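You operate a simulated robot arm through the tools that you are given. There is no shell and no other tool.

The job below is to be done with a simulated two-armed robot. You get a single attempt, and the scene is never put back.

## Task
Clamp the copper link in the cradle and rub it bright.
Fine: use the pad, put it back and leave the link clamped. What is to be rubbed or washed off counts as gone when no trace of it is left.

The check looks at the end state, three seconds after you hand in, the way a careful person would. Anything else that was tipped, shoved, dropped, spilled or broken makes it a failure.

## Robot
Two 7-joint arms with two-finger grippers on one trunk that stands fixed in place. Base frame: the origin is at the foot of the trunk, x ahead of it, y to its left, z up; the work surface is at about z = 790. Units: mm, degrees, N and s.
The left shoulder is at [78, 151, 988], the right one opposite. With the tool pointing down near the work surface each hand reaches from about 300 to 800 mm from the base axis, measured 20 degrees to its own side. Payload 2.54 kg a hand.
Tool frame (each hand has its own): the origin (TCP) lies between the finger pads and is the grasp point; the fingertips stand 30 mm ahead of it; z points along the fingers, y is the line along which they close. The gripper opens to 116 mm; its body begins 95 mm behind the TCP.
Orientation is that of the tool frame in the base frame, as [roll, pitch, yaw] about the fixed x, y, z axes, in that order (R = Rz(yaw) Ry(pitch) Rx(roll)). With the fingers straight down and closing along the base's y, the tool's x points along the base's -x, its y along +y and its z along -z.

## Interface
- The arms move only by the tool apply_moves. It takes "left_rows", "right_rows" or both (then of equal length, played together; a hand with none holds still); each is a list of rows, each a list of 7 numbers: the shift along the tool's x, y, z in mm, then the turn, a rotation vector about the tool's x, y, z in degrees, then the closure, from 0 (fully open) to 1 (shut). In form: [[tx, ty, tz, ax, ay, az, hand], ...]. A call has 1 to 20 rows; each row is the pose to reach, as a shift and turn from the pose commanded when the call began, along the tool's axes at that moment. Rows are played at 5 a second. More than 50 mm and 8.6 degrees between two rows, or a gripper value outside its range, and nothing of the call is played. Where a pose cannot be reached the arm comes as near as it can. A force on the tool above 40 N (or 10 N above the force at the start of the call, whichever is more), or a blocked arm, ends the call early, and 0.2 s more pass. Each finger travels about 72 mm/s and halts on what it meets, pressing with about 36 N; the grip force reading is that of the motor and also rises with nothing between the fingers. The clock runs only during rows and for 0.2 s after the last one: add rows that repeat a pose to give the fingers time. It gives the time, the measured TCP pose, the force on the tool (base axes), the opening and the grip force at its end, in the units of the frame above (readings bear some noise), with the torque about the TCP (base axes, N m) and any sound that the robot's microphone picked up, and new pictures: "views" is both (left out), scene, wrist or none (wrist: the cameras of the hands that moved).
- Cameras (640 x 400 px; columns grow to the right, rows downward): "scene" is now at [146.2, -64.2, 1168.8]; the picture's right is [-0.58, -0.82, 0.00], its down [-0.06, 0.04, -1.00] and it looks along [0.81, -0.58, -0.07] (base axes); focal length 251 px, centre (320, 200). "left" rides on the left gripper at [69, 15, -122] in its tool frame; the picture's right is [-0.21, 0.98, 0.00], its down [-0.83, -0.18, -0.53] and it looks along [-0.52, -0.11, 0.85] (tool axes); focal length 251 px, centre (320, 200). "right" rides on the right gripper at [69, -15, -122] in its tool frame; the picture's right is [0.21, 0.98, 0.00], its down [-0.83, 0.18, -0.53] and it looks along [-0.52, 0.11, 0.85] (tool axes); focal length 251 px, centre (320, 200). There is no depth. A picture from a camera that has moved, and an enlarged one, comes with that camera's place and axes in the base frame and with its lens. The place of the scene camera against the robot may be out by one fixed shift of up to 25 mm in any direction.
- move_column(by): slides the trunk up (or, below 0, down) by that many mm; the arms and the scene camera ride with it, the base frame stays. It gives what a move gives, with no picture.
- pan_tilt(pan, tilt): turns the head with the scene camera to pan (to the left, within 80 degrees either way) and tilt (down, from -29 to 69), counted from straight ahead of the robot. It gives what a move gives, and a new picture of the scene camera.
- zoom(camera, box): a new picture of the part [left, top, right, bottom] of that camera's present view, enlarged. No time passes.
- sign_off(): hands the job in; it is judged then, once.

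Places have to be worked out from the pictures, the camera data and where the tool is seen. Open the grippers and draw the arms clear of the work before you hand the job in, unless the task says otherwise.

The tools are called after "Call:" as name(argument=value, ...) on one line, values as JSON. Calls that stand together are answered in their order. apply_moves: Moves the arms, as the interface text tells. Its arguments: {"type":"object","properties":{"left_rows":{"type":"array"},"right_rows":{"type":"array"},"views":{"type":"string","enum":["both","scene","wrist","none"]}},"required":[]} The other tools are called the same way: move_column (by) moves the trunk up or down; pan_tilt (pan, tilt) turns the head that bears the scene camera; zoom (camera, box) takes an enlarged picture of a part of a camera's view; sign_off () hands the job in.

At the start:

```text
t: 0.0
left_tool_pos: [400.6, -70.7, 1139.8]
left_tcp_rot: [180.0, 0.1, 179.9]
left_ft_force: [-0.3, 0.8, 0.4]
left_wrist_torque: [0.02, 0.0, 0.0]
left_finger_gap: 116.1
left_grip_force: 0.1
right_tool_pos: [315.2, -457.8, 1183.1]
right_tcp_rot: [-179.8, 0.0, -179.9]
right_ft_force: [-0.3, -1.2, 0.7]
right_wrist_torque: [0.02, -0.03, 0.01]
right_finger_gap: 116.1
right_grip_force: 0.1
trunk travel left (down, up): [-225.0, 64.0]
head pan, tilt (commanded): [-35.4, 4.2]
```

scene: 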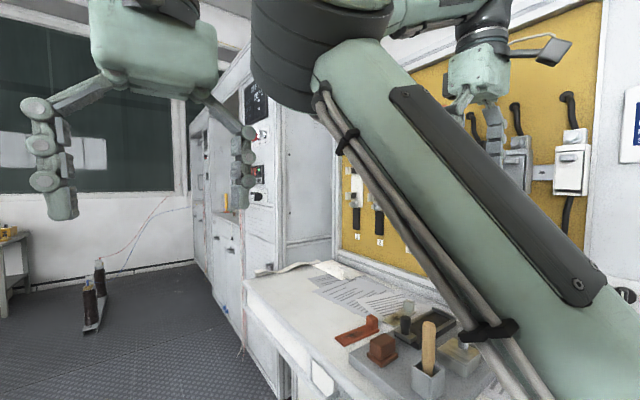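
right: 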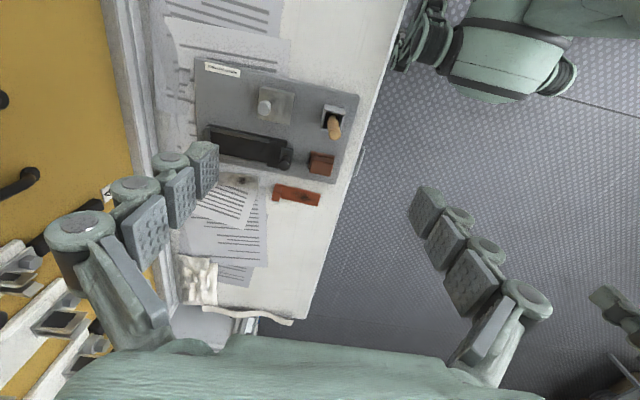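
left: 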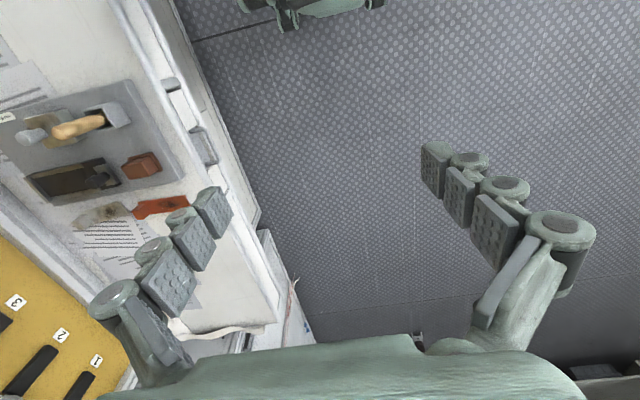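

The pictures show a bench to the robot's right with a grey base plate holding a cradle, a block, a handled tool in a holder and an orange-red link beside it. I zoom in on these to tell the parts apart before moving.

Call:
zoom(camera="right", box=[150, 40, 400, 220])

Call:
zoom(camera="scene", box=[240, 250, 500, 400])

Call:
zoom(camera="left", box=[0, 60, 240, 260])

```text
2.22 times, centred on (275, 130) of right
camera zoom: at [245.3, -473.7, 1303.7], right [-0.21, 0.98, 0.0], down [0.83, 0.18, 0.53], along [0.52, 0.11, -0.85], focal length 559 px, centre (420, 356)
```

zoom: 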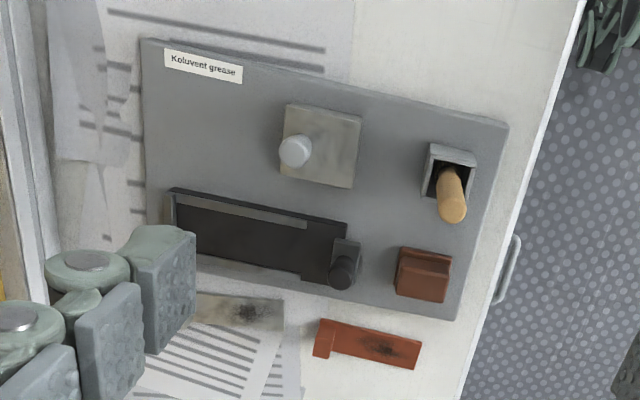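

```text
2.46 times, centred on (370, 325) of scene
camera zoom: at [146.2, -64.2, 1168.8], right [-0.58, -0.82, 0.0], down [-0.06, 0.04, -1.0], along [0.81, -0.58, -0.07], focal length 619 px, centre (197, -108)
```

zoom: 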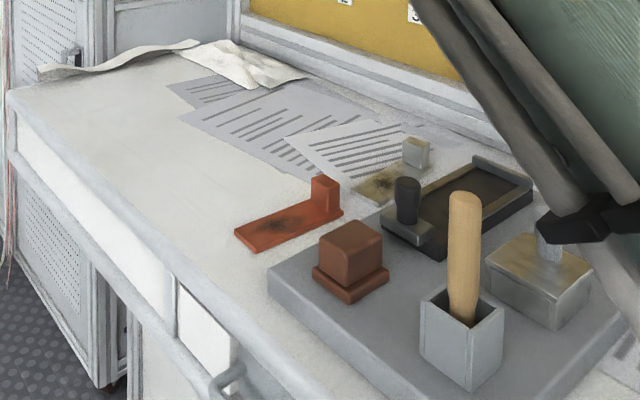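

```text
2.00 times, centred on (120, 160) of left
camera zoom: at [333.2, -55.0, 1260.6], right [0.21, 0.98, 0.0], down [0.83, -0.18, 0.53], along [0.52, -0.11, -0.85], focal length 503 px, centre (720, 280)
```

zoom: 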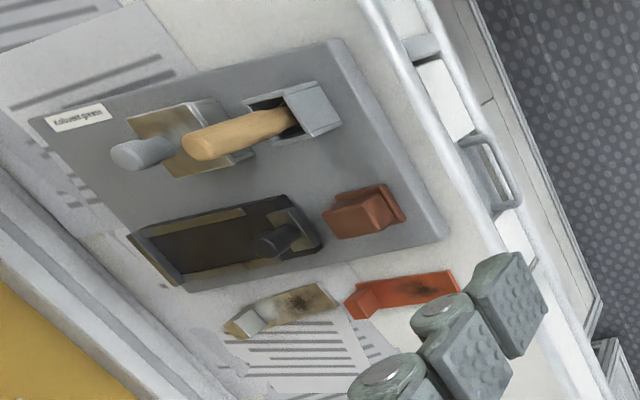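

The copper link (orange, with an upright block at one end and a dark stain) lies near [550, -465]. The cradle is the black tray with a knobbed clamp, the pad is the red-brown block, and a brush, a grease tin and a grey link are lookalikes to leave alone. I move the left arm away to clear the scene camera's view.

Call:
apply_moves(left_rows=[[0, 45, 0, 0, 0, 0, 0], [0, 90, 0, 0, 0, 0, 0], [0, 135, 0, 0, 0, 0, 0], [0, 180, 0, 0, 0, 0, 0], [0, 225, 0, 0, 0, 0, 0], [0, 270, 0, 0, 0, 0, 0], [0, 310, 0, 0, 0, 0, 0]], views="none")

Call:
pan_tilt(pan=-45, tilt=30)

```text
t: 1.6
left_tool_pos: [399.3, 240.0, 1139.6]
left_tcp_rot: [-180.0, -0.1, 179.9]
left_ft_force: [-0.2, -0.3, -0.5]
left_wrist_torque: [-0.03, 0.01, -0.04]
left_finger_gap: 115.6
left_grip_force: 0.0
right_tool_pos: [314.6, -457.2, 1182.4]
right_tcp_rot: [-179.9, 0.0, -180.0]
right_ft_force: [-0.6, -0.8, -0.5]
right_wrist_torque: [-0.01, 0.03, -0.01]
right_finger_gap: 116.0
right_grip_force: 0.0
trunk travel left (down, up): [-225.0, 64.0]
head pan, tilt (commanded): [-35.4, 4.2]
```

```text
t: 2.5
left_tool_pos: [400.4, 238.4, 1139.3]
left_tcp_rot: [179.9, 0.0, -180.0]
left_ft_force: [0.6, 0.5, 0.4]
left_wrist_torque: [-0.01, -0.01, 0.0]
left_finger_gap: 116.3
left_grip_force: 0.2
right_tool_pos: [314.6, -458.6, 1183.1]
right_tcp_rot: [-179.9, -0.1, -179.9]
right_ft_force: [0.7, -0.4, 0.3]
right_wrist_torque: [0.03, 0.02, -0.01]
right_finger_gap: 115.9
right_grip_force: 0.0
trunk travel left (down, up): [-225.0, 64.0]
head pan, tilt (commanded): [-45.0, 30.0]
camera scene: at [135.5, -75.2, 1127.1], right [-0.71, -0.71, 0.0], down [-0.35, 0.35, -0.87], along [0.61, -0.61, -0.5], focal length 251 px, centre (320, 200)
```

scene: 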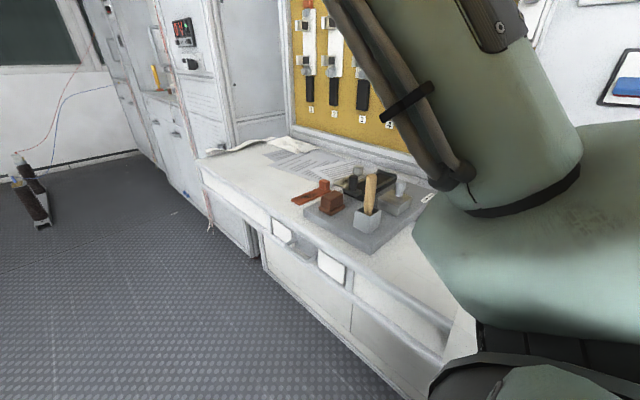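

The scene camera now sees the whole work area. I enlarge it, and the right wrist view, to study the cradle's clamp.

Call:
zoom(camera="scene", box=[280, 150, 440, 250])

Call:
zoom(camera="right", box=[195, 100, 355, 210])

```text
4.00 times, centred on (360, 200) of scene
camera zoom: at [135.5, -75.2, 1127.1], right [-0.71, -0.71, 0.0], down [-0.35, 0.35, -0.87], along [0.61, -0.61, -0.5], focal length 1006 px, centre (160, 200)
```

zoom: 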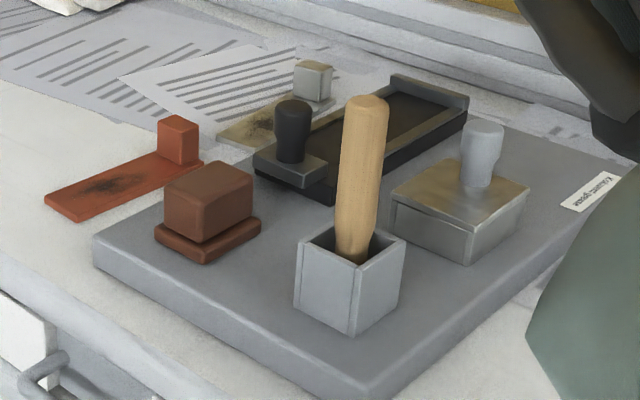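

```text
3.64 times, centred on (275, 155) of right
camera zoom: at [245.4, -473.8, 1303.7], right [-0.21, 0.98, 0.0], down [0.83, 0.18, 0.53], along [0.52, 0.11, -0.85], focal length 914 px, centre (484, 364)
```

zoom: 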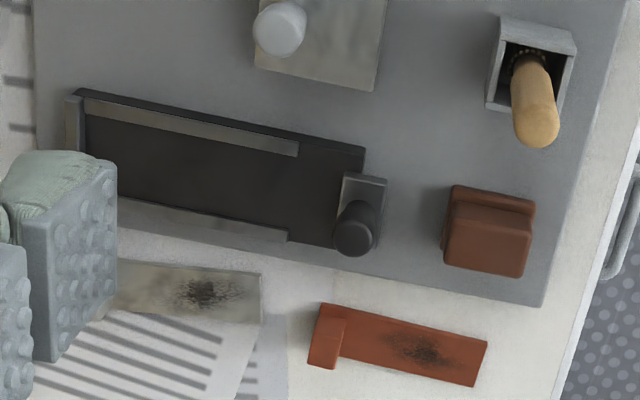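

The work is aligned with the base axes. The cradle lies at about x 418–483, y -655 to -503 with its end wall at -y and the sliding knob at +y. The copper link lies at about x 537–573, y -518 to -410. I lower the right hand's camera for a closer look.

Call:
apply_moves(right_rows=[[-9, -12, 36, 0, 0, 0, 0], [-18, -24, 72, 0, 0, 0, 0], [-27, -36, 108, 0, 0, 0, 0], [-36, -48, 144, 0, 0, 0, 0], [-45, -62, 183, 0, 0, 0, 0], [-45, -62, 183, 0, 0, 0, 0]], views="both")

```text
t: 3.9
left_tool_pos: [400.4, 238.8, 1139.8]
left_tcp_rot: [180.0, 0.1, 179.9]
left_ft_force: [-0.3, 0.4, -0.3]
left_wrist_torque: [0.02, 0.0, 0.0]
left_finger_gap: 115.9
left_grip_force: 0.1
right_tool_pos: [360.9, -519.8, 1000.8]
right_tcp_rot: [-179.8, 0.1, 180.0]
right_ft_force: [1.0, 0.1, 0.1]
right_wrist_torque: [0.03, 0.03, 0.02]
right_finger_gap: 115.9
right_grip_force: 0.1
trunk travel left (down, up): [-225.0, 64.0]
head pan, tilt (commanded): [-45.0, 30.0]
camera scene: at [135.4, -75.2, 1127.1], right [-0.71, -0.71, 0.0], down [-0.35, 0.35, -0.87], along [0.61, -0.61, -0.5], focal length 251 px, centre (320, 200)
camera right: at [290.4, -536.6, 1121.0], right [-0.21, 0.98, 0.0], down [0.83, 0.18, 0.53], along [0.52, 0.11, -0.85], focal length 251 px, centre (320, 200)
```

scene: 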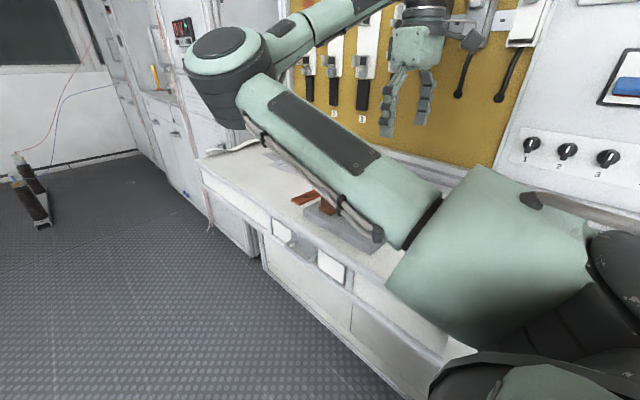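
right: 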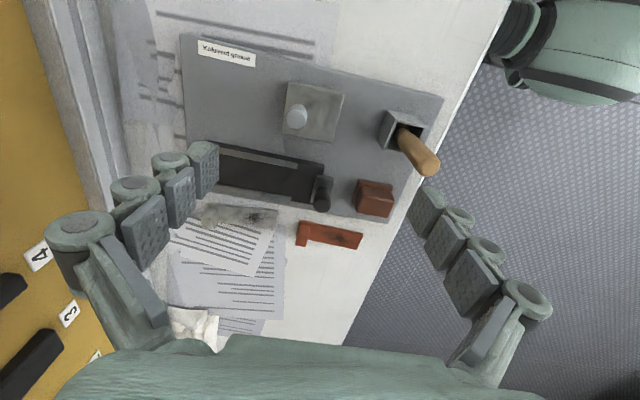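

The view is closer now; I enlarge the cradle, link and pad.

Call:
zoom(camera="right", box=[180, 120, 400, 260])

Call:
zoom(camera="right", box=[260, 160, 400, 260])

```text
2.86 times, centred on (290, 190) of right
camera zoom: at [290.4, -536.6, 1121.0], right [-0.21, 0.98, 0.0], down [0.83, 0.18, 0.53], along [0.52, 0.11, -0.85], focal length 718 px, centre (406, 229)
```

zoom: 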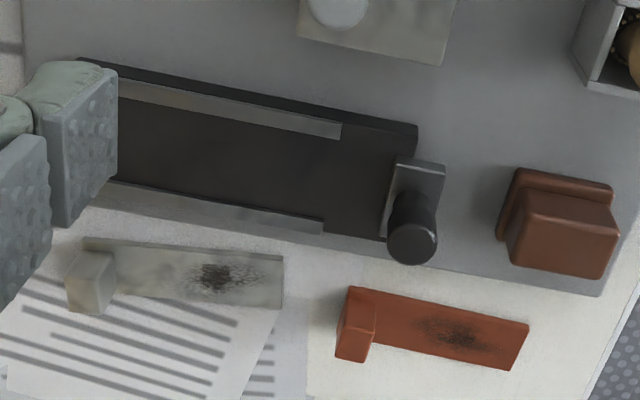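

```text
4.00 times, centred on (330, 210) of right
camera zoom: at [290.4, -536.6, 1121.0], right [-0.21, 0.98, 0.0], down [0.83, 0.18, 0.53], along [0.52, 0.11, -0.85], focal length 1006 px, centre (280, 160)
```

zoom: 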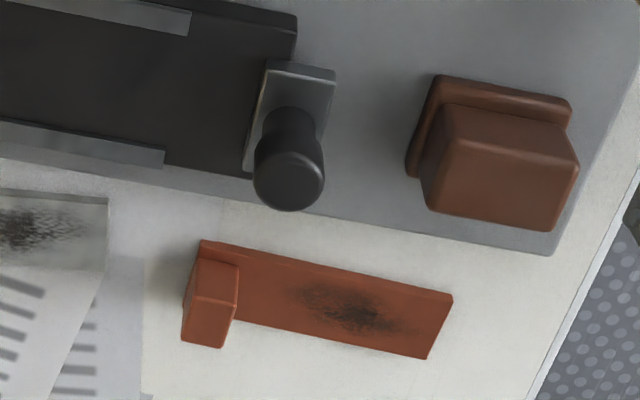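

The zoom keeps its sharpness, so I look tightly at the link's upright block, the cradle's rails and clamp, and the pad to measure them.

Call:
zoom(camera="right", box=[290, 210, 370, 260])

Call:
zoom(camera="right", box=[290, 160, 350, 220])

Call:
zoom(camera="right", box=[340, 165, 410, 225])

Call:
zoom(camera="right", box=[200, 130, 300, 210])

```text
8.00 times, centred on (330, 235) of right
camera zoom: at [290.4, -536.6, 1121.0], right [-0.21, 0.98, 0.0], down [0.83, 0.18, 0.53], along [0.52, 0.11, -0.85], focal length 2012 px, centre (240, -80)
```

zoom: 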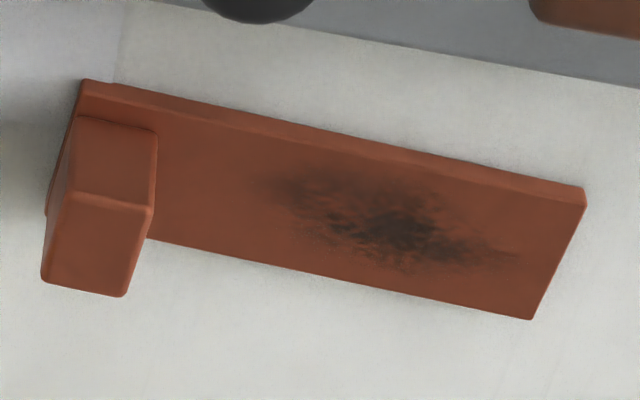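

```text
6.67 times, centred on (320, 190) of right
camera zoom: at [290.4, -536.6, 1121.0], right [-0.21, 0.98, 0.0], down [0.83, 0.18, 0.53], along [0.52, 0.11, -0.85], focal length 1676 px, centre (320, 267)
```

zoom: 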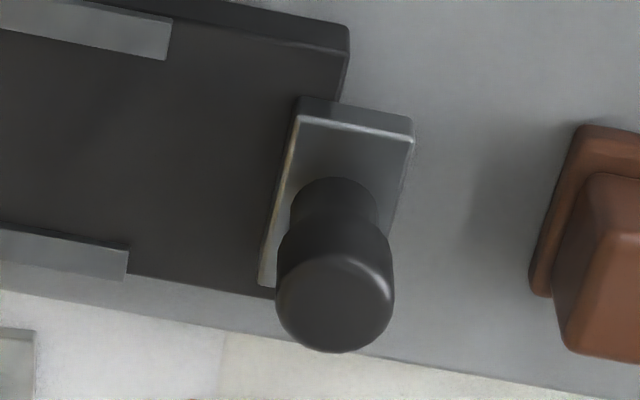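

```text
6.67 times, centred on (375, 195) of right
camera zoom: at [290.4, -536.6, 1121.0], right [-0.21, 0.98, 0.0], down [0.83, 0.18, 0.53], along [0.52, 0.11, -0.85], focal length 1676 px, centre (-47, 233)
```

zoom: 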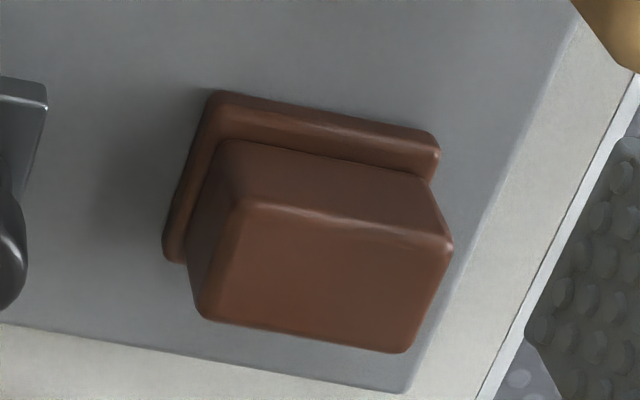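

```text
5.00 times, centred on (250, 170) of right
camera zoom: at [290.4, -536.6, 1121.0], right [-0.21, 0.98, 0.0], down [0.83, 0.18, 0.53], along [0.52, 0.11, -0.85], focal length 1257 px, centre (670, 350)
```

zoom: 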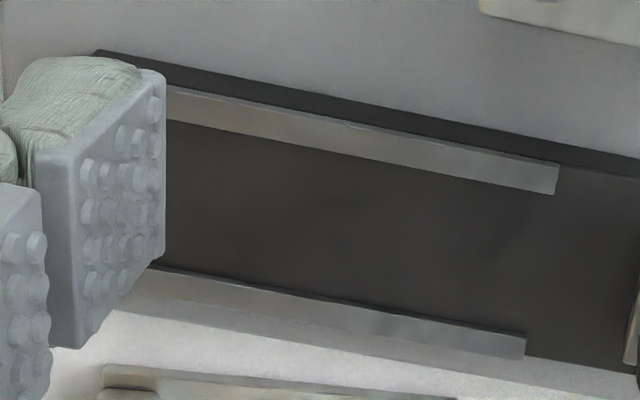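

The cradle seems to be a dark bed with low side rails ending near y -538, a -y end wall and a sliding jaw with a knob; the link has a raised block on its -y end. I raise the hand again so that the scene camera can view the heights from its angle.

Call:
apply_moves(right_rows=[[9, 12, -36, 0, 0, 0, 0], [18, 24, -72, 0, 0, 0, 0], [27, 36, -108, 0, 0, 0, 0], [36, 48, -144, 0, 0, 0, 0], [45, 62, -183, 0, 0, 0, 0], [45, 62, -183, 0, 0, 0, 0]], views="none")

Call:
zoom(camera="scene", box=[335, 160, 405, 210])

Call:
zoom(camera="scene", box=[285, 170, 355, 220])

```text
t: 5.3
left_tool_pos: [399.8, 240.2, 1138.8]
left_tcp_rot: [180.0, 0.1, 180.0]
left_ft_force: [-0.6, 0.1, 0.7]
left_wrist_torque: [0.0, 0.0, -0.01]
left_finger_gap: 115.9
left_grip_force: 0.1
right_tool_pos: [314.2, -458.1, 1183.2]
right_tcp_rot: [-179.9, 0.0, 180.0]
right_ft_force: [0.5, -0.3, 0.1]
right_wrist_torque: [0.0, 0.0, -0.01]
right_finger_gap: 116.0
right_grip_force: 0.0
trunk travel left (down, up): [-225.0, 64.0]
head pan, tilt (commanded): [-45.0, 30.0]
```

```text
8.00 times, centred on (370, 185) of scene
camera zoom: at [135.7, -75.2, 1127.0], right [-0.71, -0.71, 0.0], down [-0.35, 0.35, -0.87], along [0.61, -0.61, -0.5], focal length 2011 px, centre (-80, 320)
```

zoom: 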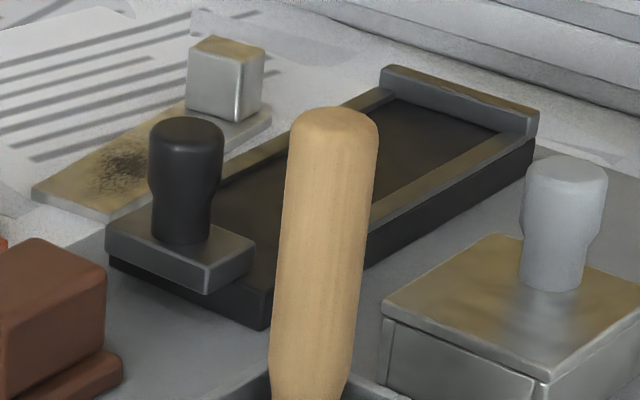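

```text
8.00 times, centred on (320, 195) of scene
camera zoom: at [135.7, -75.2, 1127.0], right [-0.71, -0.71, 0.0], down [-0.35, 0.35, -0.87], along [0.61, -0.61, -0.5], focal length 2011 px, centre (320, 240)
```

zoom: 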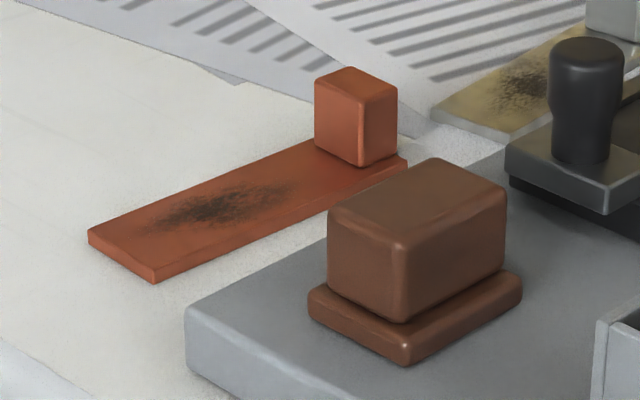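

The scene view gives the sizes. The link plate is about 36 x 108 x 6 mm with a 23 x 17 x 24 mm block. The cradle bed has low rails and a wall at the far end, and the pad is a 30 x 40 mm handle on a 38 x 46 mm sole. I will grip along base x, so I turn the right hand to yaw 90 above the work and look again.

Call:
apply_moves(right_rows=[[-10, 0, 10, 0, 0, 8.2, 0], [-20, 1, 25, 0, 0, 16.4, 0], [-30, 2, 40, 0, 0, 24.6, 0], [-40, 2, 55, 0, 0, 32.8, 0], [-50, 3, 70, 0, 0, 41, 0], [-60, 3, 85, 0, 0, 49.2, 0], [-70, 4, 100, 0, 0, 57.4, 0], [-80, 4, 115, 0, 0, 65.6, 0], [-90, 5, 130, 0, 0, 73.8, 0], [-100, 5, 150, 0, 0, 82, 0], [-111, 6, 168, 0, 0, 90, 0], [-111, 6, 168, 0, 0, 90, 0]], views="both")

```text
t: 7.9
left_tool_pos: [400.9, 238.9, 1138.4]
left_tcp_rot: [-180.0, 0.1, -180.0]
left_ft_force: [-0.5, -0.2, 0.7]
left_wrist_torque: [0.02, -0.02, 0.01]
left_finger_gap: 116.0
left_grip_force: 0.0
right_tool_pos: [388.6, -459.7, 1002.6]
right_tcp_rot: [179.9, 0.1, 90.2]
right_ft_force: [-0.7, 0.4, 0.3]
right_wrist_torque: [0.01, -0.02, 0.02]
right_finger_gap: 115.9
right_grip_force: 0.1
right hand out of reach, approached as far as the arm can: row 11, 12
trunk travel left (down, up): [-225.0, 64.0]
head pan, tilt (commanded): [-45.0, 30.0]
camera scene: at [135.4, -75.2, 1127.1], right [-0.71, -0.71, 0.0], down [-0.35, 0.35, -0.87], along [0.61, -0.61, -0.5], focal length 251 px, centre (320, 200)
camera right: at [372.5, -391.2, 1123.9], right [0.98, 0.22, 0.0], down [0.18, -0.82, 0.54], along [0.12, -0.52, -0.84], focal length 251 px, centre (320, 200)
```

scene: 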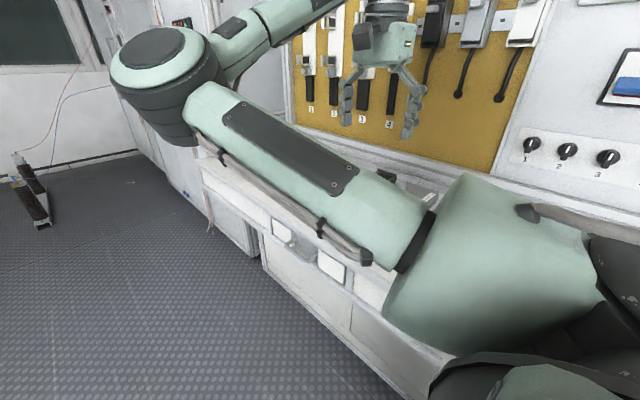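
right: 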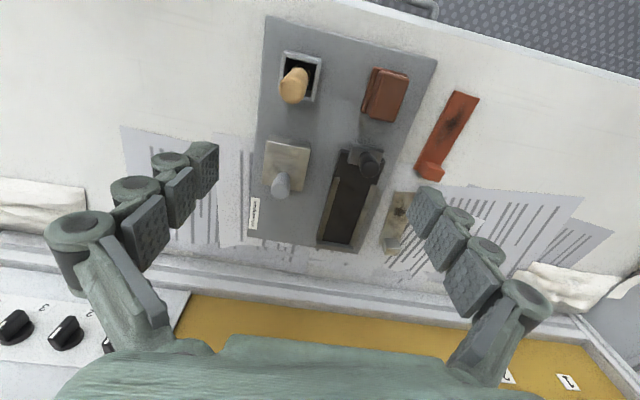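

Yaw 90 was reached, but the hand stopped about 36 mm short in x. Before going low I test whether yaw 90 works further out over the link, staying high at about z 1000.

Call:
apply_moves(right_rows=[[-11, 26, 0, 0, 0, 0, 0.2], [-22, 52, 0, 0, 0, 0, 0.3], [-34, 78, 0, 0, 0, 0, 0.4], [-46, 104, 5, 0, 0, 0, 0.5], [-57, 129, 10, 0, 0, 0, 0.5], [-57, 129, 10, 0, 0, 0, 0.5]], views="both")

```text
t: 9.3
left_tool_pos: [399.9, 238.6, 1138.6]
left_tcp_rot: [179.9, 0.0, 179.9]
left_ft_force: [0.1, 0.9, 0.0]
left_wrist_torque: [-0.03, 0.04, 0.01]
left_finger_gap: 116.0
left_grip_force: 0.1
right_tool_pos: [400.9, -510.2, 975.1]
right_tcp_rot: [179.8, 0.1, 90.3]
right_ft_force: [0.2, -0.2, -0.3]
right_wrist_torque: [0.04, 0.0, -0.01]
right_finger_gap: 58.0
right_grip_force: 0.1
right hand out of reach, approached as far as the arm can: row 1, 2, 3, 4, 5, 6
trunk travel left (down, up): [-225.0, 64.0]
head pan, tilt (commanded): [-45.0, 30.0]
camera scene: at [135.4, -75.2, 1127.0], right [-0.71, -0.71, 0.0], down [-0.35, 0.35, -0.87], along [0.61, -0.61, -0.5], focal length 251 px, centre (320, 200)
camera right: at [384.8, -441.5, 1096.8], right [0.98, 0.22, 0.0], down [0.18, -0.82, 0.54], along [0.12, -0.52, -0.84], focal length 251 px, centre (320, 200)
```

scene: 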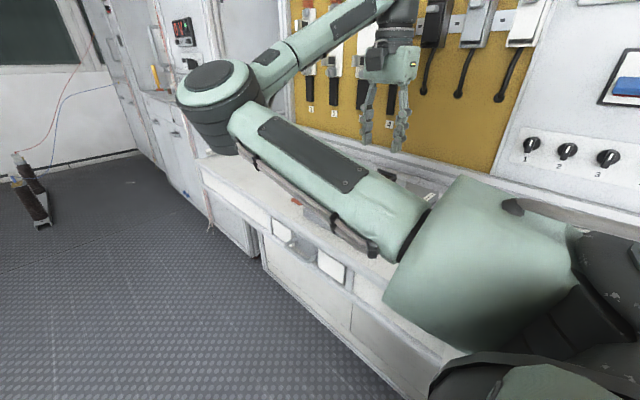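
right: 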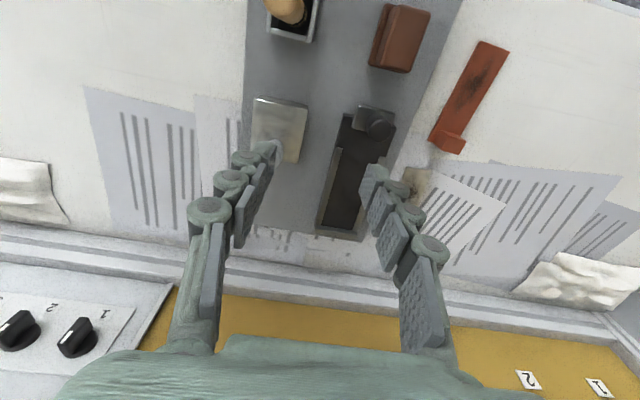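

Yaw 90 is joint-limited there: the hand stuck at x 401. I turn back towards yaw 180 while rising a little, and then try the other way round to yaw -90.

Call:
apply_moves(right_rows=[[0, 0, -10, 0, 0, -8.2, 0.5], [0, 0, -20, 0, 0, -16.4, 0.5], [0, 0, -30, 0, 0, -24.6, 0.5], [0, 0, -40, 0, 0, -32.8, 0.5], [0, 0, -45, 0, 0, -41, 0.5], [0, 0, -45, 0, 0, -49.2, 0.5], [0, 0, -45, 0, 0, -57.4, 0.5], [0, 0, -45, 0, 0, -65.6, 0.5], [0, 0, -45, 0, 0, -73.8, 0.5], [0, 0, -45, 0, 0, -82, 0.5], [0, 0, -45, 0, 0, -90, 0.5], [0, 0, -45, 0, 0, -90, 0.5]], views="both")

```text
t: 11.9
left_tool_pos: [399.0, 238.3, 1139.3]
left_tcp_rot: [-179.9, 0.0, -180.0]
left_ft_force: [0.5, 0.2, -0.3]
left_wrist_torque: [0.04, -0.02, -0.03]
left_finger_gap: 116.1
left_grip_force: 0.1
right_tool_pos: [401.6, -511.9, 1022.9]
right_tcp_rot: [-179.9, 0.0, -180.0]
right_ft_force: [-0.6, 0.0, -0.5]
right_wrist_torque: [0.0, 0.02, -0.02]
right_finger_gap: 57.7
right_grip_force: 0.1
trunk travel left (down, up): [-225.0, 64.0]
head pan, tilt (commanded): [-45.0, 30.0]
camera scene: at [135.5, -75.2, 1127.1], right [-0.71, -0.71, 0.0], down [-0.35, 0.35, -0.87], along [0.61, -0.61, -0.5], focal length 251 px, centre (320, 200)
camera right: at [331.4, -528.3, 1144.4], right [-0.22, 0.98, 0.0], down [0.83, 0.18, 0.53], along [0.52, 0.11, -0.85], focal length 251 px, centre (320, 200)
```

scene: 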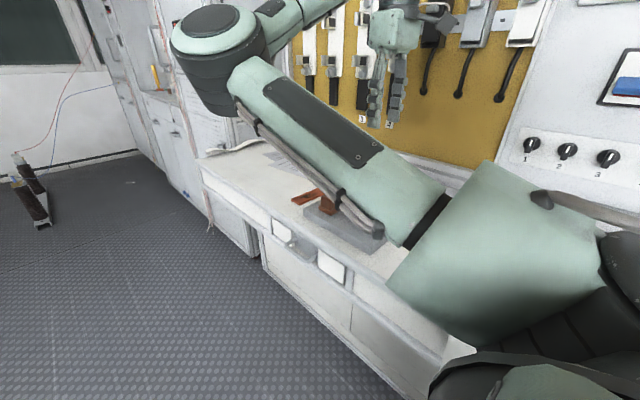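
right: 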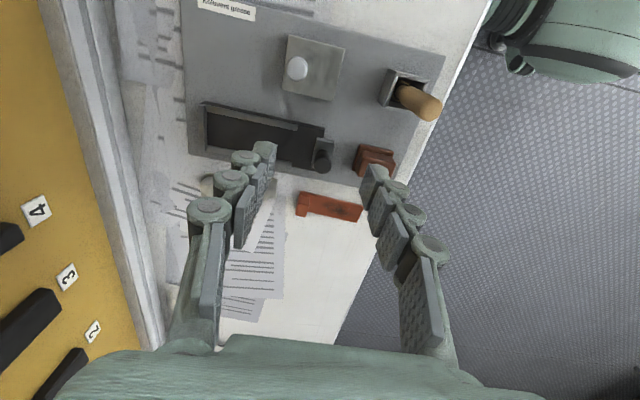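

The hand is back at yaw 180, at [402, -512, 1023]. I move it over the middle of the work and turn it the other way, staying high.

Call:
apply_moves(right_rows=[[-40, -3, -2, 0, 0, 0, 0.5], [-80, -6, -4, 0, 0, 0, 0.5], [-118, -8, -7, 0, 0, 0, 0.5], [-118, -8, -7, 0, 0, -8.2, 0.5], [-118, -8, -7, 0, 0, -16.4, 0.5], [-118, -8, -7, 0, 0, -24.6, 0.5], [-118, -8, -7, 0, 0, -32.8, 0.5], [-118, -8, -7, 0, 0, -41, 0.5], [-118, -8, -7, 0, 0, -49.2, 0.5], [-118, -8, -7, 0, 0, -57.4, 0.5], [-118, -8, -7, 0, 0, -65.6, 0.5], [-118, -8, -7, 0, 0, -73.8, 0.5], [-118, -8, -7, 0, 0, -82, 0.5], [-118, -8, -7, 0, 0, -90, 0.5], [-118, -8, -7, 0, 0, -90, 0.5]], views="both")

```text
t: 15.1
left_tool_pos: [400.2, 238.2, 1139.8]
left_tcp_rot: [180.0, 0.0, 180.0]
left_ft_force: [-0.3, -0.3, 0.2]
left_wrist_torque: [-0.04, 0.0, -0.01]
left_finger_gap: 116.2
left_grip_force: 0.1
right_tool_pos: [518.2, -520.3, 1029.5]
right_tcp_rot: [180.0, -0.1, -90.0]
right_ft_force: [-0.3, 0.8, -0.1]
right_wrist_torque: [0.0, 0.0, 0.01]
right_finger_gap: 57.9
right_grip_force: 0.0
trunk travel left (down, up): [-225.0, 64.0]
head pan, tilt (commanded): [-45.0, 30.0]
camera scene: at [135.5, -75.2, 1127.0], right [-0.71, -0.71, 0.0], down [-0.35, 0.35, -0.87], along [0.61, -0.61, -0.5], focal length 251 px, centre (320, 200)
camera right: at [533.7, -589.8, 1151.1], right [-0.98, -0.22, 0.0], down [-0.18, 0.83, 0.53], along [-0.12, 0.52, -0.85], focal length 251 px, centre (320, 200)
```

scene: 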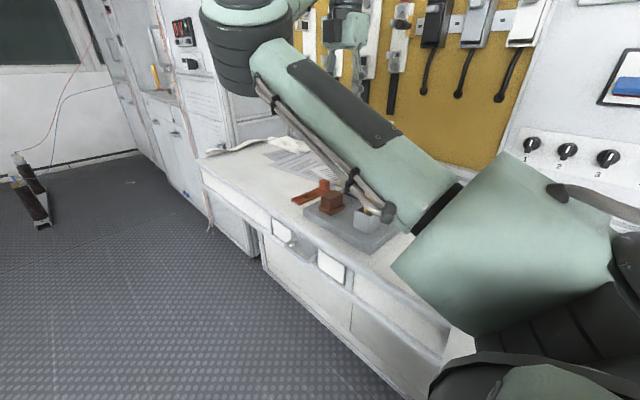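
right: 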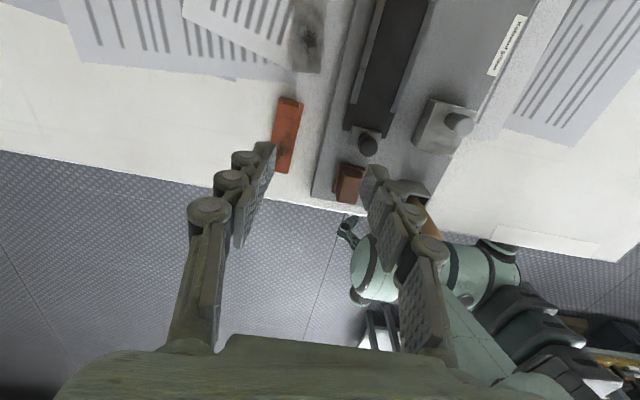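

Yaw -90 is reachable here. Next I check, still high, that the hand can stand over the far end of the cradle at yaw -90 without nearing the wall fittings.

Call:
apply_moves(right_rows=[[26, 16, 0, 0, 0, 0, 0.6], [52, 32, 0, 0, 0, 0, 0.6], [78, 48, 5, 0, 0, 0, 0.6], [104, 66, 10, 0, 0, 0, 0.6], [104, 66, 20, 0, 0, 0, 0.6], [104, 66, 20, 0, 0, 0, 0.6]], views="both")

```text
t: 16.5
left_tool_pos: [400.2, 238.9, 1138.5]
left_tcp_rot: [180.0, 0.0, 180.0]
left_ft_force: [0.0, 0.6, 0.0]
left_wrist_torque: [0.02, -0.05, 0.01]
left_finger_gap: 115.9
left_grip_force: 0.1
right_tool_pos: [452.9, -623.5, 1010.3]
right_tcp_rot: [180.0, -0.1, -90.1]
right_ft_force: [-0.3, 0.0, 0.0]
right_wrist_torque: [-0.03, -0.01, 0.01]
right_finger_gap: 46.6
right_grip_force: 0.0
trunk travel left (down, up): [-225.0, 64.0]
head pan, tilt (commanded): [-45.0, 30.0]
camera scene: at [135.4, -75.1, 1127.1], right [-0.71, -0.71, 0.0], down [-0.35, 0.35, -0.87], along [0.61, -0.61, -0.5], focal length 251 px, centre (320, 200)
camera right: at [467.7, -693.6, 1131.1], right [-0.98, -0.21, 0.0], down [-0.18, 0.83, 0.53], along [-0.11, 0.52, -0.85], focal length 251 px, centre (320, 200)
```

scene: 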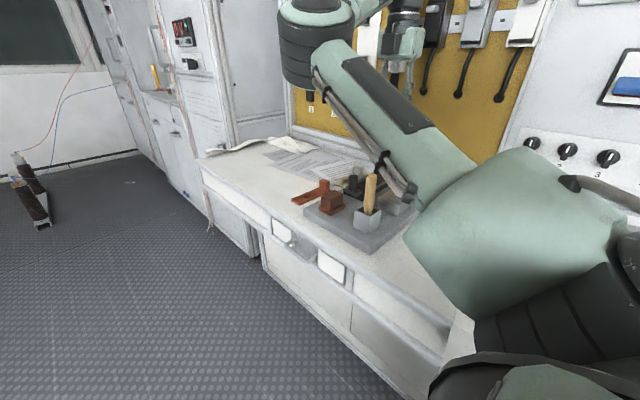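
right: 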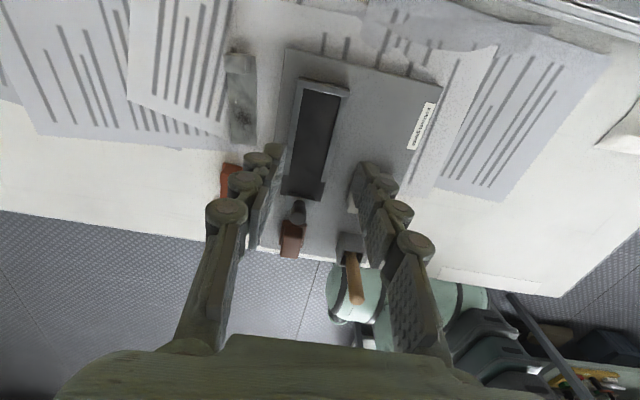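

That pose is reachable and clear. The hand is nearly above the cradle's wall end, so I enlarge this view to measure the cradle.

Call:
zoom(camera="right", box=[260, 60, 380, 220])

Call:
zoom(camera="right", box=[265, 60, 365, 140])

Call:
zoom(camera="right", box=[260, 150, 360, 230])

Call:
zoom(camera="scene", box=[360, 0, 440, 60])

```text
2.50 times, centred on (320, 140) of right
camera zoom: at [467.7, -693.6, 1131.1], right [-0.98, -0.21, 0.0], down [-0.18, 0.83, 0.53], along [-0.11, 0.52, -0.85], focal length 629 px, centre (320, 350)
```

zoom: 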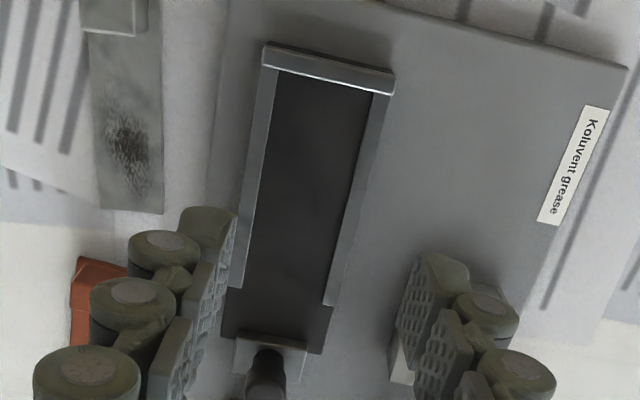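

```text
5.00 times, centred on (315, 100) of right
camera zoom: at [467.7, -693.6, 1131.1], right [-0.98, -0.21, 0.0], down [-0.18, 0.83, 0.53], along [-0.11, 0.52, -0.85], focal length 1257 px, centre (345, 700)
```

zoom: 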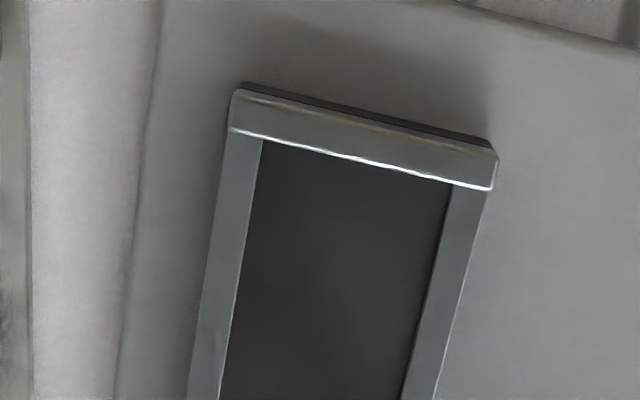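

```text
5.00 times, centred on (310, 190) of right
camera zoom: at [467.7, -693.6, 1131.1], right [-0.98, -0.21, 0.0], down [-0.18, 0.83, 0.53], along [-0.11, 0.52, -0.85], focal length 1257 px, centre (370, 250)
```

zoom: 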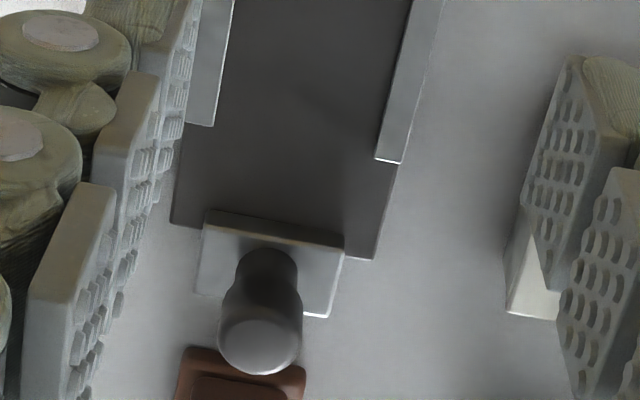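

```text
6.67 times, centred on (400, 30) of scene
camera zoom: at [135.4, -75.1, 1127.1], right [-0.71, -0.71, 0.0], down [-0.35, 0.35, -0.87], along [0.61, -0.61, -0.5], focal length 1676 px, centre (-213, 1333)
```

zoom: 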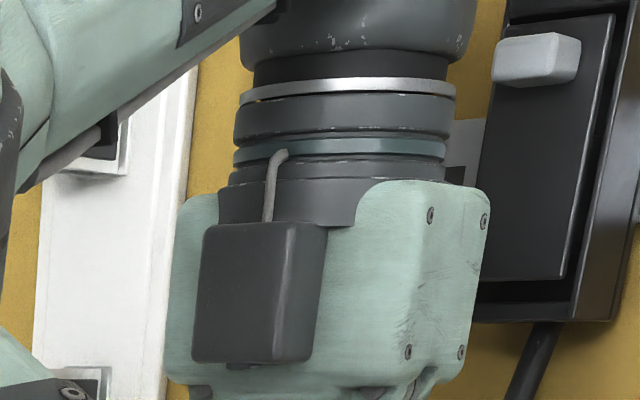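

From this view I measure the channel at x 433–477 (centre 455), the wall face at y about -648, the jaw face at y -509 with its knob near [456, -499], and rail tops at about z 825. I now move over the link's block and partway down to measure it.

Call:
apply_moves(right_rows=[[-29, -25, 0, 0, 0, 0, 0.6], [-58, -50, 0, 0, 0, 0, 0.6], [-87, -75, 0, 0, 0, 0, 0.6], [-115, -101.5, 0, 0, 0, 0, 0.6], [-115, -101.5, 30, 0, 0, 0, 0.6], [-115, -101.5, 60, 0, 0, 0, 0.6], [-115, -101.5, 90, 0, 0, 0, 0.6], [-115, -101.5, 90, 0, 0, 0, 0.6]], views="both")

Call:
zoom(camera="right", box=[270, 100, 370, 200])

```text
t: 18.3
left_tool_pos: [400.6, 238.8, 1138.3]
left_tcp_rot: [-180.0, 0.0, -180.0]
left_ft_force: [0.1, -0.9, 0.0]
left_wrist_torque: [0.01, 0.0, 0.0]
left_finger_gap: 116.0
left_grip_force: 0.1
right_tool_pos: [554.5, -509.1, 920.3]
right_tcp_rot: [180.0, 0.0, -90.0]
right_ft_force: [0.4, 0.2, 1.5]
right_wrist_torque: [0.02, -0.02, 0.01]
right_finger_gap: 46.7
right_grip_force: 0.0
trunk travel left (down, up): [-225.0, 64.0]
head pan, tilt (commanded): [-45.0, 30.0]
camera scene: at [135.4, -75.2, 1127.1], right [-0.71, -0.71, 0.0], down [-0.35, 0.35, -0.87], along [0.61, -0.61, -0.5], focal length 251 px, centre (320, 200)
camera right: at [568.7, -579.0, 1040.9], right [-0.98, -0.21, 0.0], down [-0.18, 0.83, 0.53], along [-0.11, 0.52, -0.85], focal length 251 px, centre (320, 200)
```

scene: 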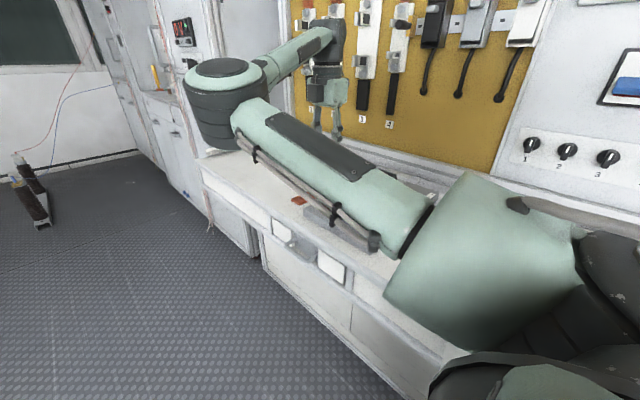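
right: 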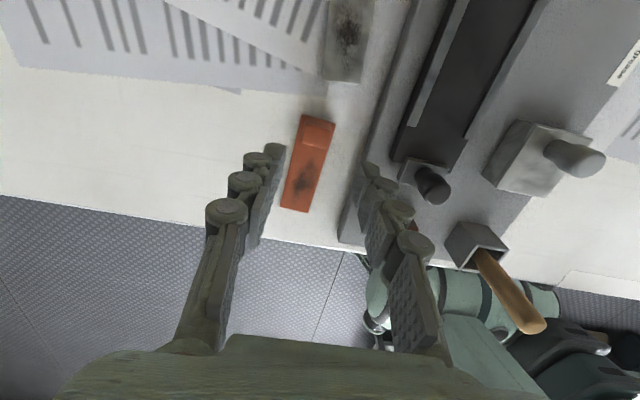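

```text
4.00 times, centred on (320, 150) of right
camera zoom: at [568.7, -579.0, 1040.9], right [-0.98, -0.21, 0.0], down [-0.18, 0.83, 0.53], along [-0.11, 0.52, -0.85], focal length 1006 px, centre (320, 400)
```

zoom: 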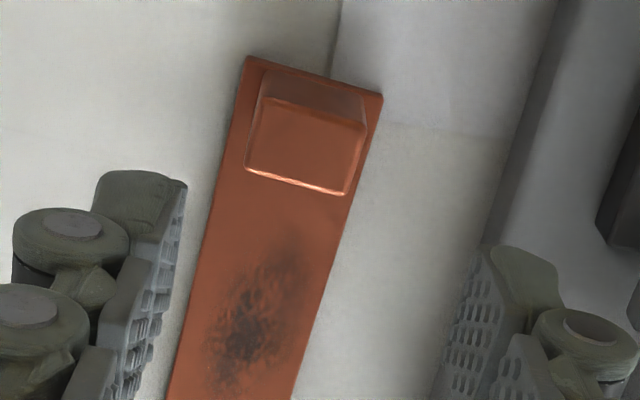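

The link is turned about 3.5° clockwise and its block sits about 3 mm further in +x than the hand's axis, at roughly [557, -508]. I turn the hand to match, shift, and come down to TCP z of about 832, leaving the fingertips just above the plate.

Call:
apply_moves(right_rows=[[0, -1, 0, 0, 0, 2, 0.6], [-0.8, -3, 0, 0, 0, 3.5, 0.6], [-0.8, -3, 30, 0, 0, 3.5, 0.6], [-0.8, -3, 55, 0, 0, 3.5, 0.6], [-0.8, -3, 70, 0, 0, 3.5, 0.6], [-0.8, -3, 70, 0, 0, 3.5, 0.6]], views="wrist")

Call:
zoom(camera="right", box=[260, 110, 380, 210])

```text
t: 19.7
left_tool_pos: [400.0, 238.6, 1138.9]
left_tcp_rot: [180.0, 0.0, 180.0]
left_ft_force: [0.2, -0.6, -0.5]
left_wrist_torque: [0.01, 0.02, 0.04]
left_finger_gap: 116.0
left_grip_force: 0.0
right_tool_pos: [557.2, -507.5, 850.1]
right_tcp_rot: [180.0, -0.1, -93.4]
right_ft_force: [0.4, 0.1, -0.2]
right_wrist_torque: [-0.01, 0.0, 0.0]
right_finger_gap: 46.4
right_grip_force: 0.1
trunk travel left (down, up): [-225.0, 64.0]
head pan, tilt (commanded): [-45.0, 30.0]
camera right: at [568.3, -578.8, 971.1], right [-0.99, -0.15, 0.0], down [-0.13, 0.84, 0.53], along [-0.08, 0.53, -0.85], focal length 251 px, centre (320, 200)
```

right: 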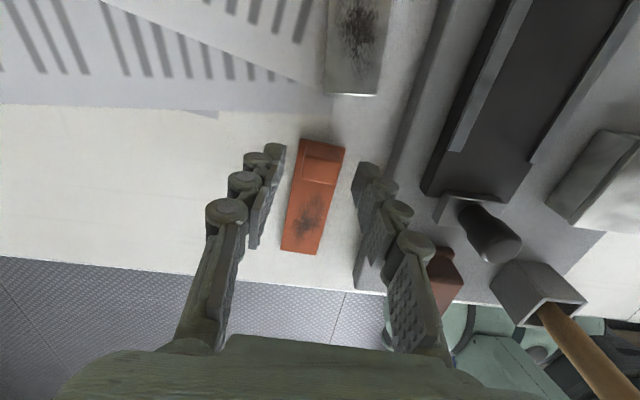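

```text
4.00 times, centred on (320, 160) of right
camera zoom: at [568.3, -578.8, 971.1], right [-0.99, -0.15, 0.0], down [-0.13, 0.84, 0.53], along [-0.08, 0.53, -0.85], focal length 1006 px, centre (320, 360)
```

zoom: 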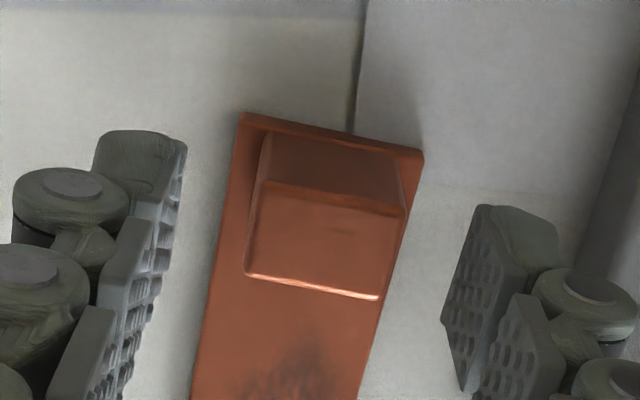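

The block is centred between the fingers in x and within about 1 mm in y. I lower 18 mm and close on the block.

Call:
apply_moves(right_rows=[[-0.8, 0, 9, 0, 0, 0, 0.6], [-0.8, 0, 18, 0, 0, 0, 0.6], [-0.8, 0, 18, 0, 0, 0, 0.6], [-0.8, 0, 18, 0, 0, 0, 0.75], [-0.8, 0, 18, 0, 0, 0, 1], [-0.8, 0, 18, 0, 0, 0, 1], [-0.8, 0, 18, 0, 0, 0, 1]], views="wrist")

Call:
zoom(camera="right", box=[260, 110, 380, 210])

```text
t: 21.3
left_tool_pos: [399.2, 238.3, 1139.2]
left_tcp_rot: [-180.0, 0.0, 180.0]
left_ft_force: [0.0, 0.0, -0.2]
left_wrist_torque: [0.0, -0.02, 0.02]
left_finger_gap: 115.9
left_grip_force: 0.0
right_tool_pos: [558.1, -507.0, 831.0]
right_tcp_rot: [180.0, -0.1, -93.6]
right_ft_force: [-1.0, -0.2, -0.5]
right_wrist_torque: [-0.07, -0.01, -0.01]
right_finger_gap: 24.1
right_grip_force: 36.0
trunk travel left (down, up): [-225.0, 64.0]
head pan, tilt (commanded): [-45.0, 30.0]
camera right: at [568.3, -578.5, 953.1], right [-0.99, -0.15, 0.0], down [-0.13, 0.84, 0.53], along [-0.08, 0.53, -0.85], focal length 251 px, centre (320, 200)
```

right: 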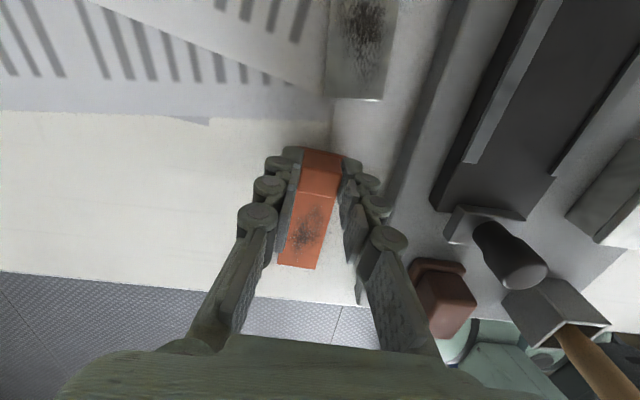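

```text
4.00 times, centred on (320, 160) of right
camera zoom: at [568.3, -578.5, 953.1], right [-0.99, -0.15, 0.0], down [-0.13, 0.84, 0.53], along [-0.08, 0.53, -0.85], focal length 1006 px, centre (320, 360)
```

zoom: 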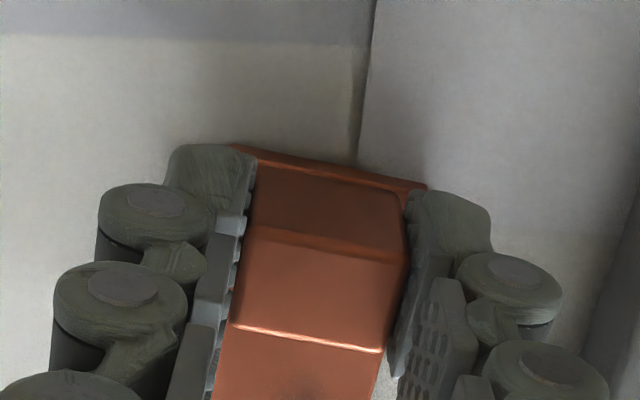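

The grip holds (gap 24 mm, 36 N). I lift 60 mm and look for any sag.

Call:
apply_moves(right_rows=[[0, 0, -10, 0, 0, 0, 1], [0, 0, -30, 0, 0, 0, 1], [0, 0, -60, 0, 0, 0, 1], [0, 0, -60, 0, 0, 0, 1]], views="both")

Call:
zoom(camera="right", box=[220, 100, 420, 280])

Call:
zoom(camera="scene", box=[270, 120, 370, 220])

```text
t: 22.3
left_tool_pos: [400.9, 238.7, 1139.5]
left_tcp_rot: [179.9, 0.0, -180.0]
left_ft_force: [1.0, -0.3, -0.5]
left_wrist_torque: [-0.02, -0.04, 0.04]
left_finger_gap: 115.9
left_grip_force: 0.0
right_tool_pos: [559.2, -507.6, 892.7]
right_tcp_rot: [179.9, -0.2, -93.5]
right_ft_force: [0.5, -0.2, -1.7]
right_wrist_torque: [-0.05, 0.01, -0.01]
right_finger_gap: 24.1
right_grip_force: 36.3
trunk travel left (down, up): [-225.0, 64.0]
head pan, tilt (commanded): [-45.0, 30.0]
camera scene: at [135.7, -75.3, 1127.0], right [-0.71, -0.71, 0.0], down [-0.35, 0.35, -0.87], along [0.61, -0.61, -0.5], focal length 251 px, centre (320, 200)
camera right: at [568.2, -578.6, 1013.3], right [-0.99, -0.15, 0.0], down [-0.13, 0.84, 0.53], along [-0.08, 0.53, -0.85], focal length 251 px, centre (320, 200)
```

scene: 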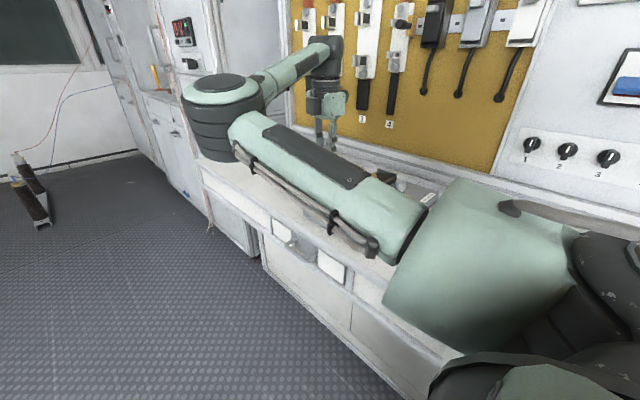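
right: 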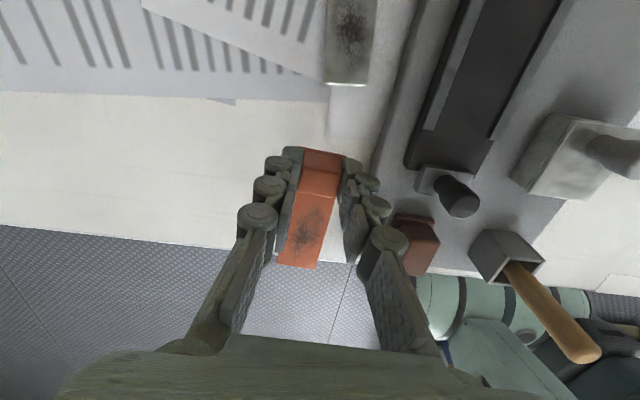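

```text
2.22 times, centred on (320, 190) of right
camera zoom: at [568.2, -578.6, 1013.3], right [-0.99, -0.15, 0.0], down [-0.13, 0.84, 0.53], along [-0.08, 0.53, -0.85], focal length 559 px, centre (320, 222)
```

zoom: 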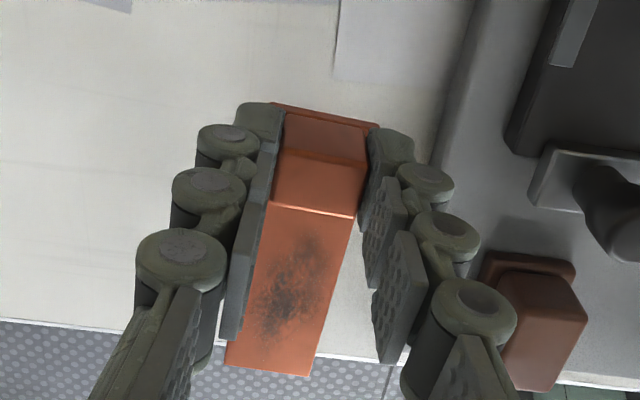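

```text
4.00 times, centred on (320, 170) of scene
camera zoom: at [135.7, -75.3, 1127.0], right [-0.71, -0.71, 0.0], down [-0.35, 0.35, -0.87], along [0.61, -0.61, -0.5], focal length 1006 px, centre (320, 320)
```

zoom: 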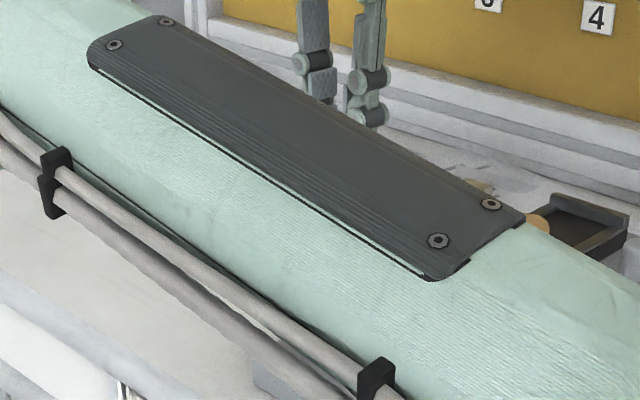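

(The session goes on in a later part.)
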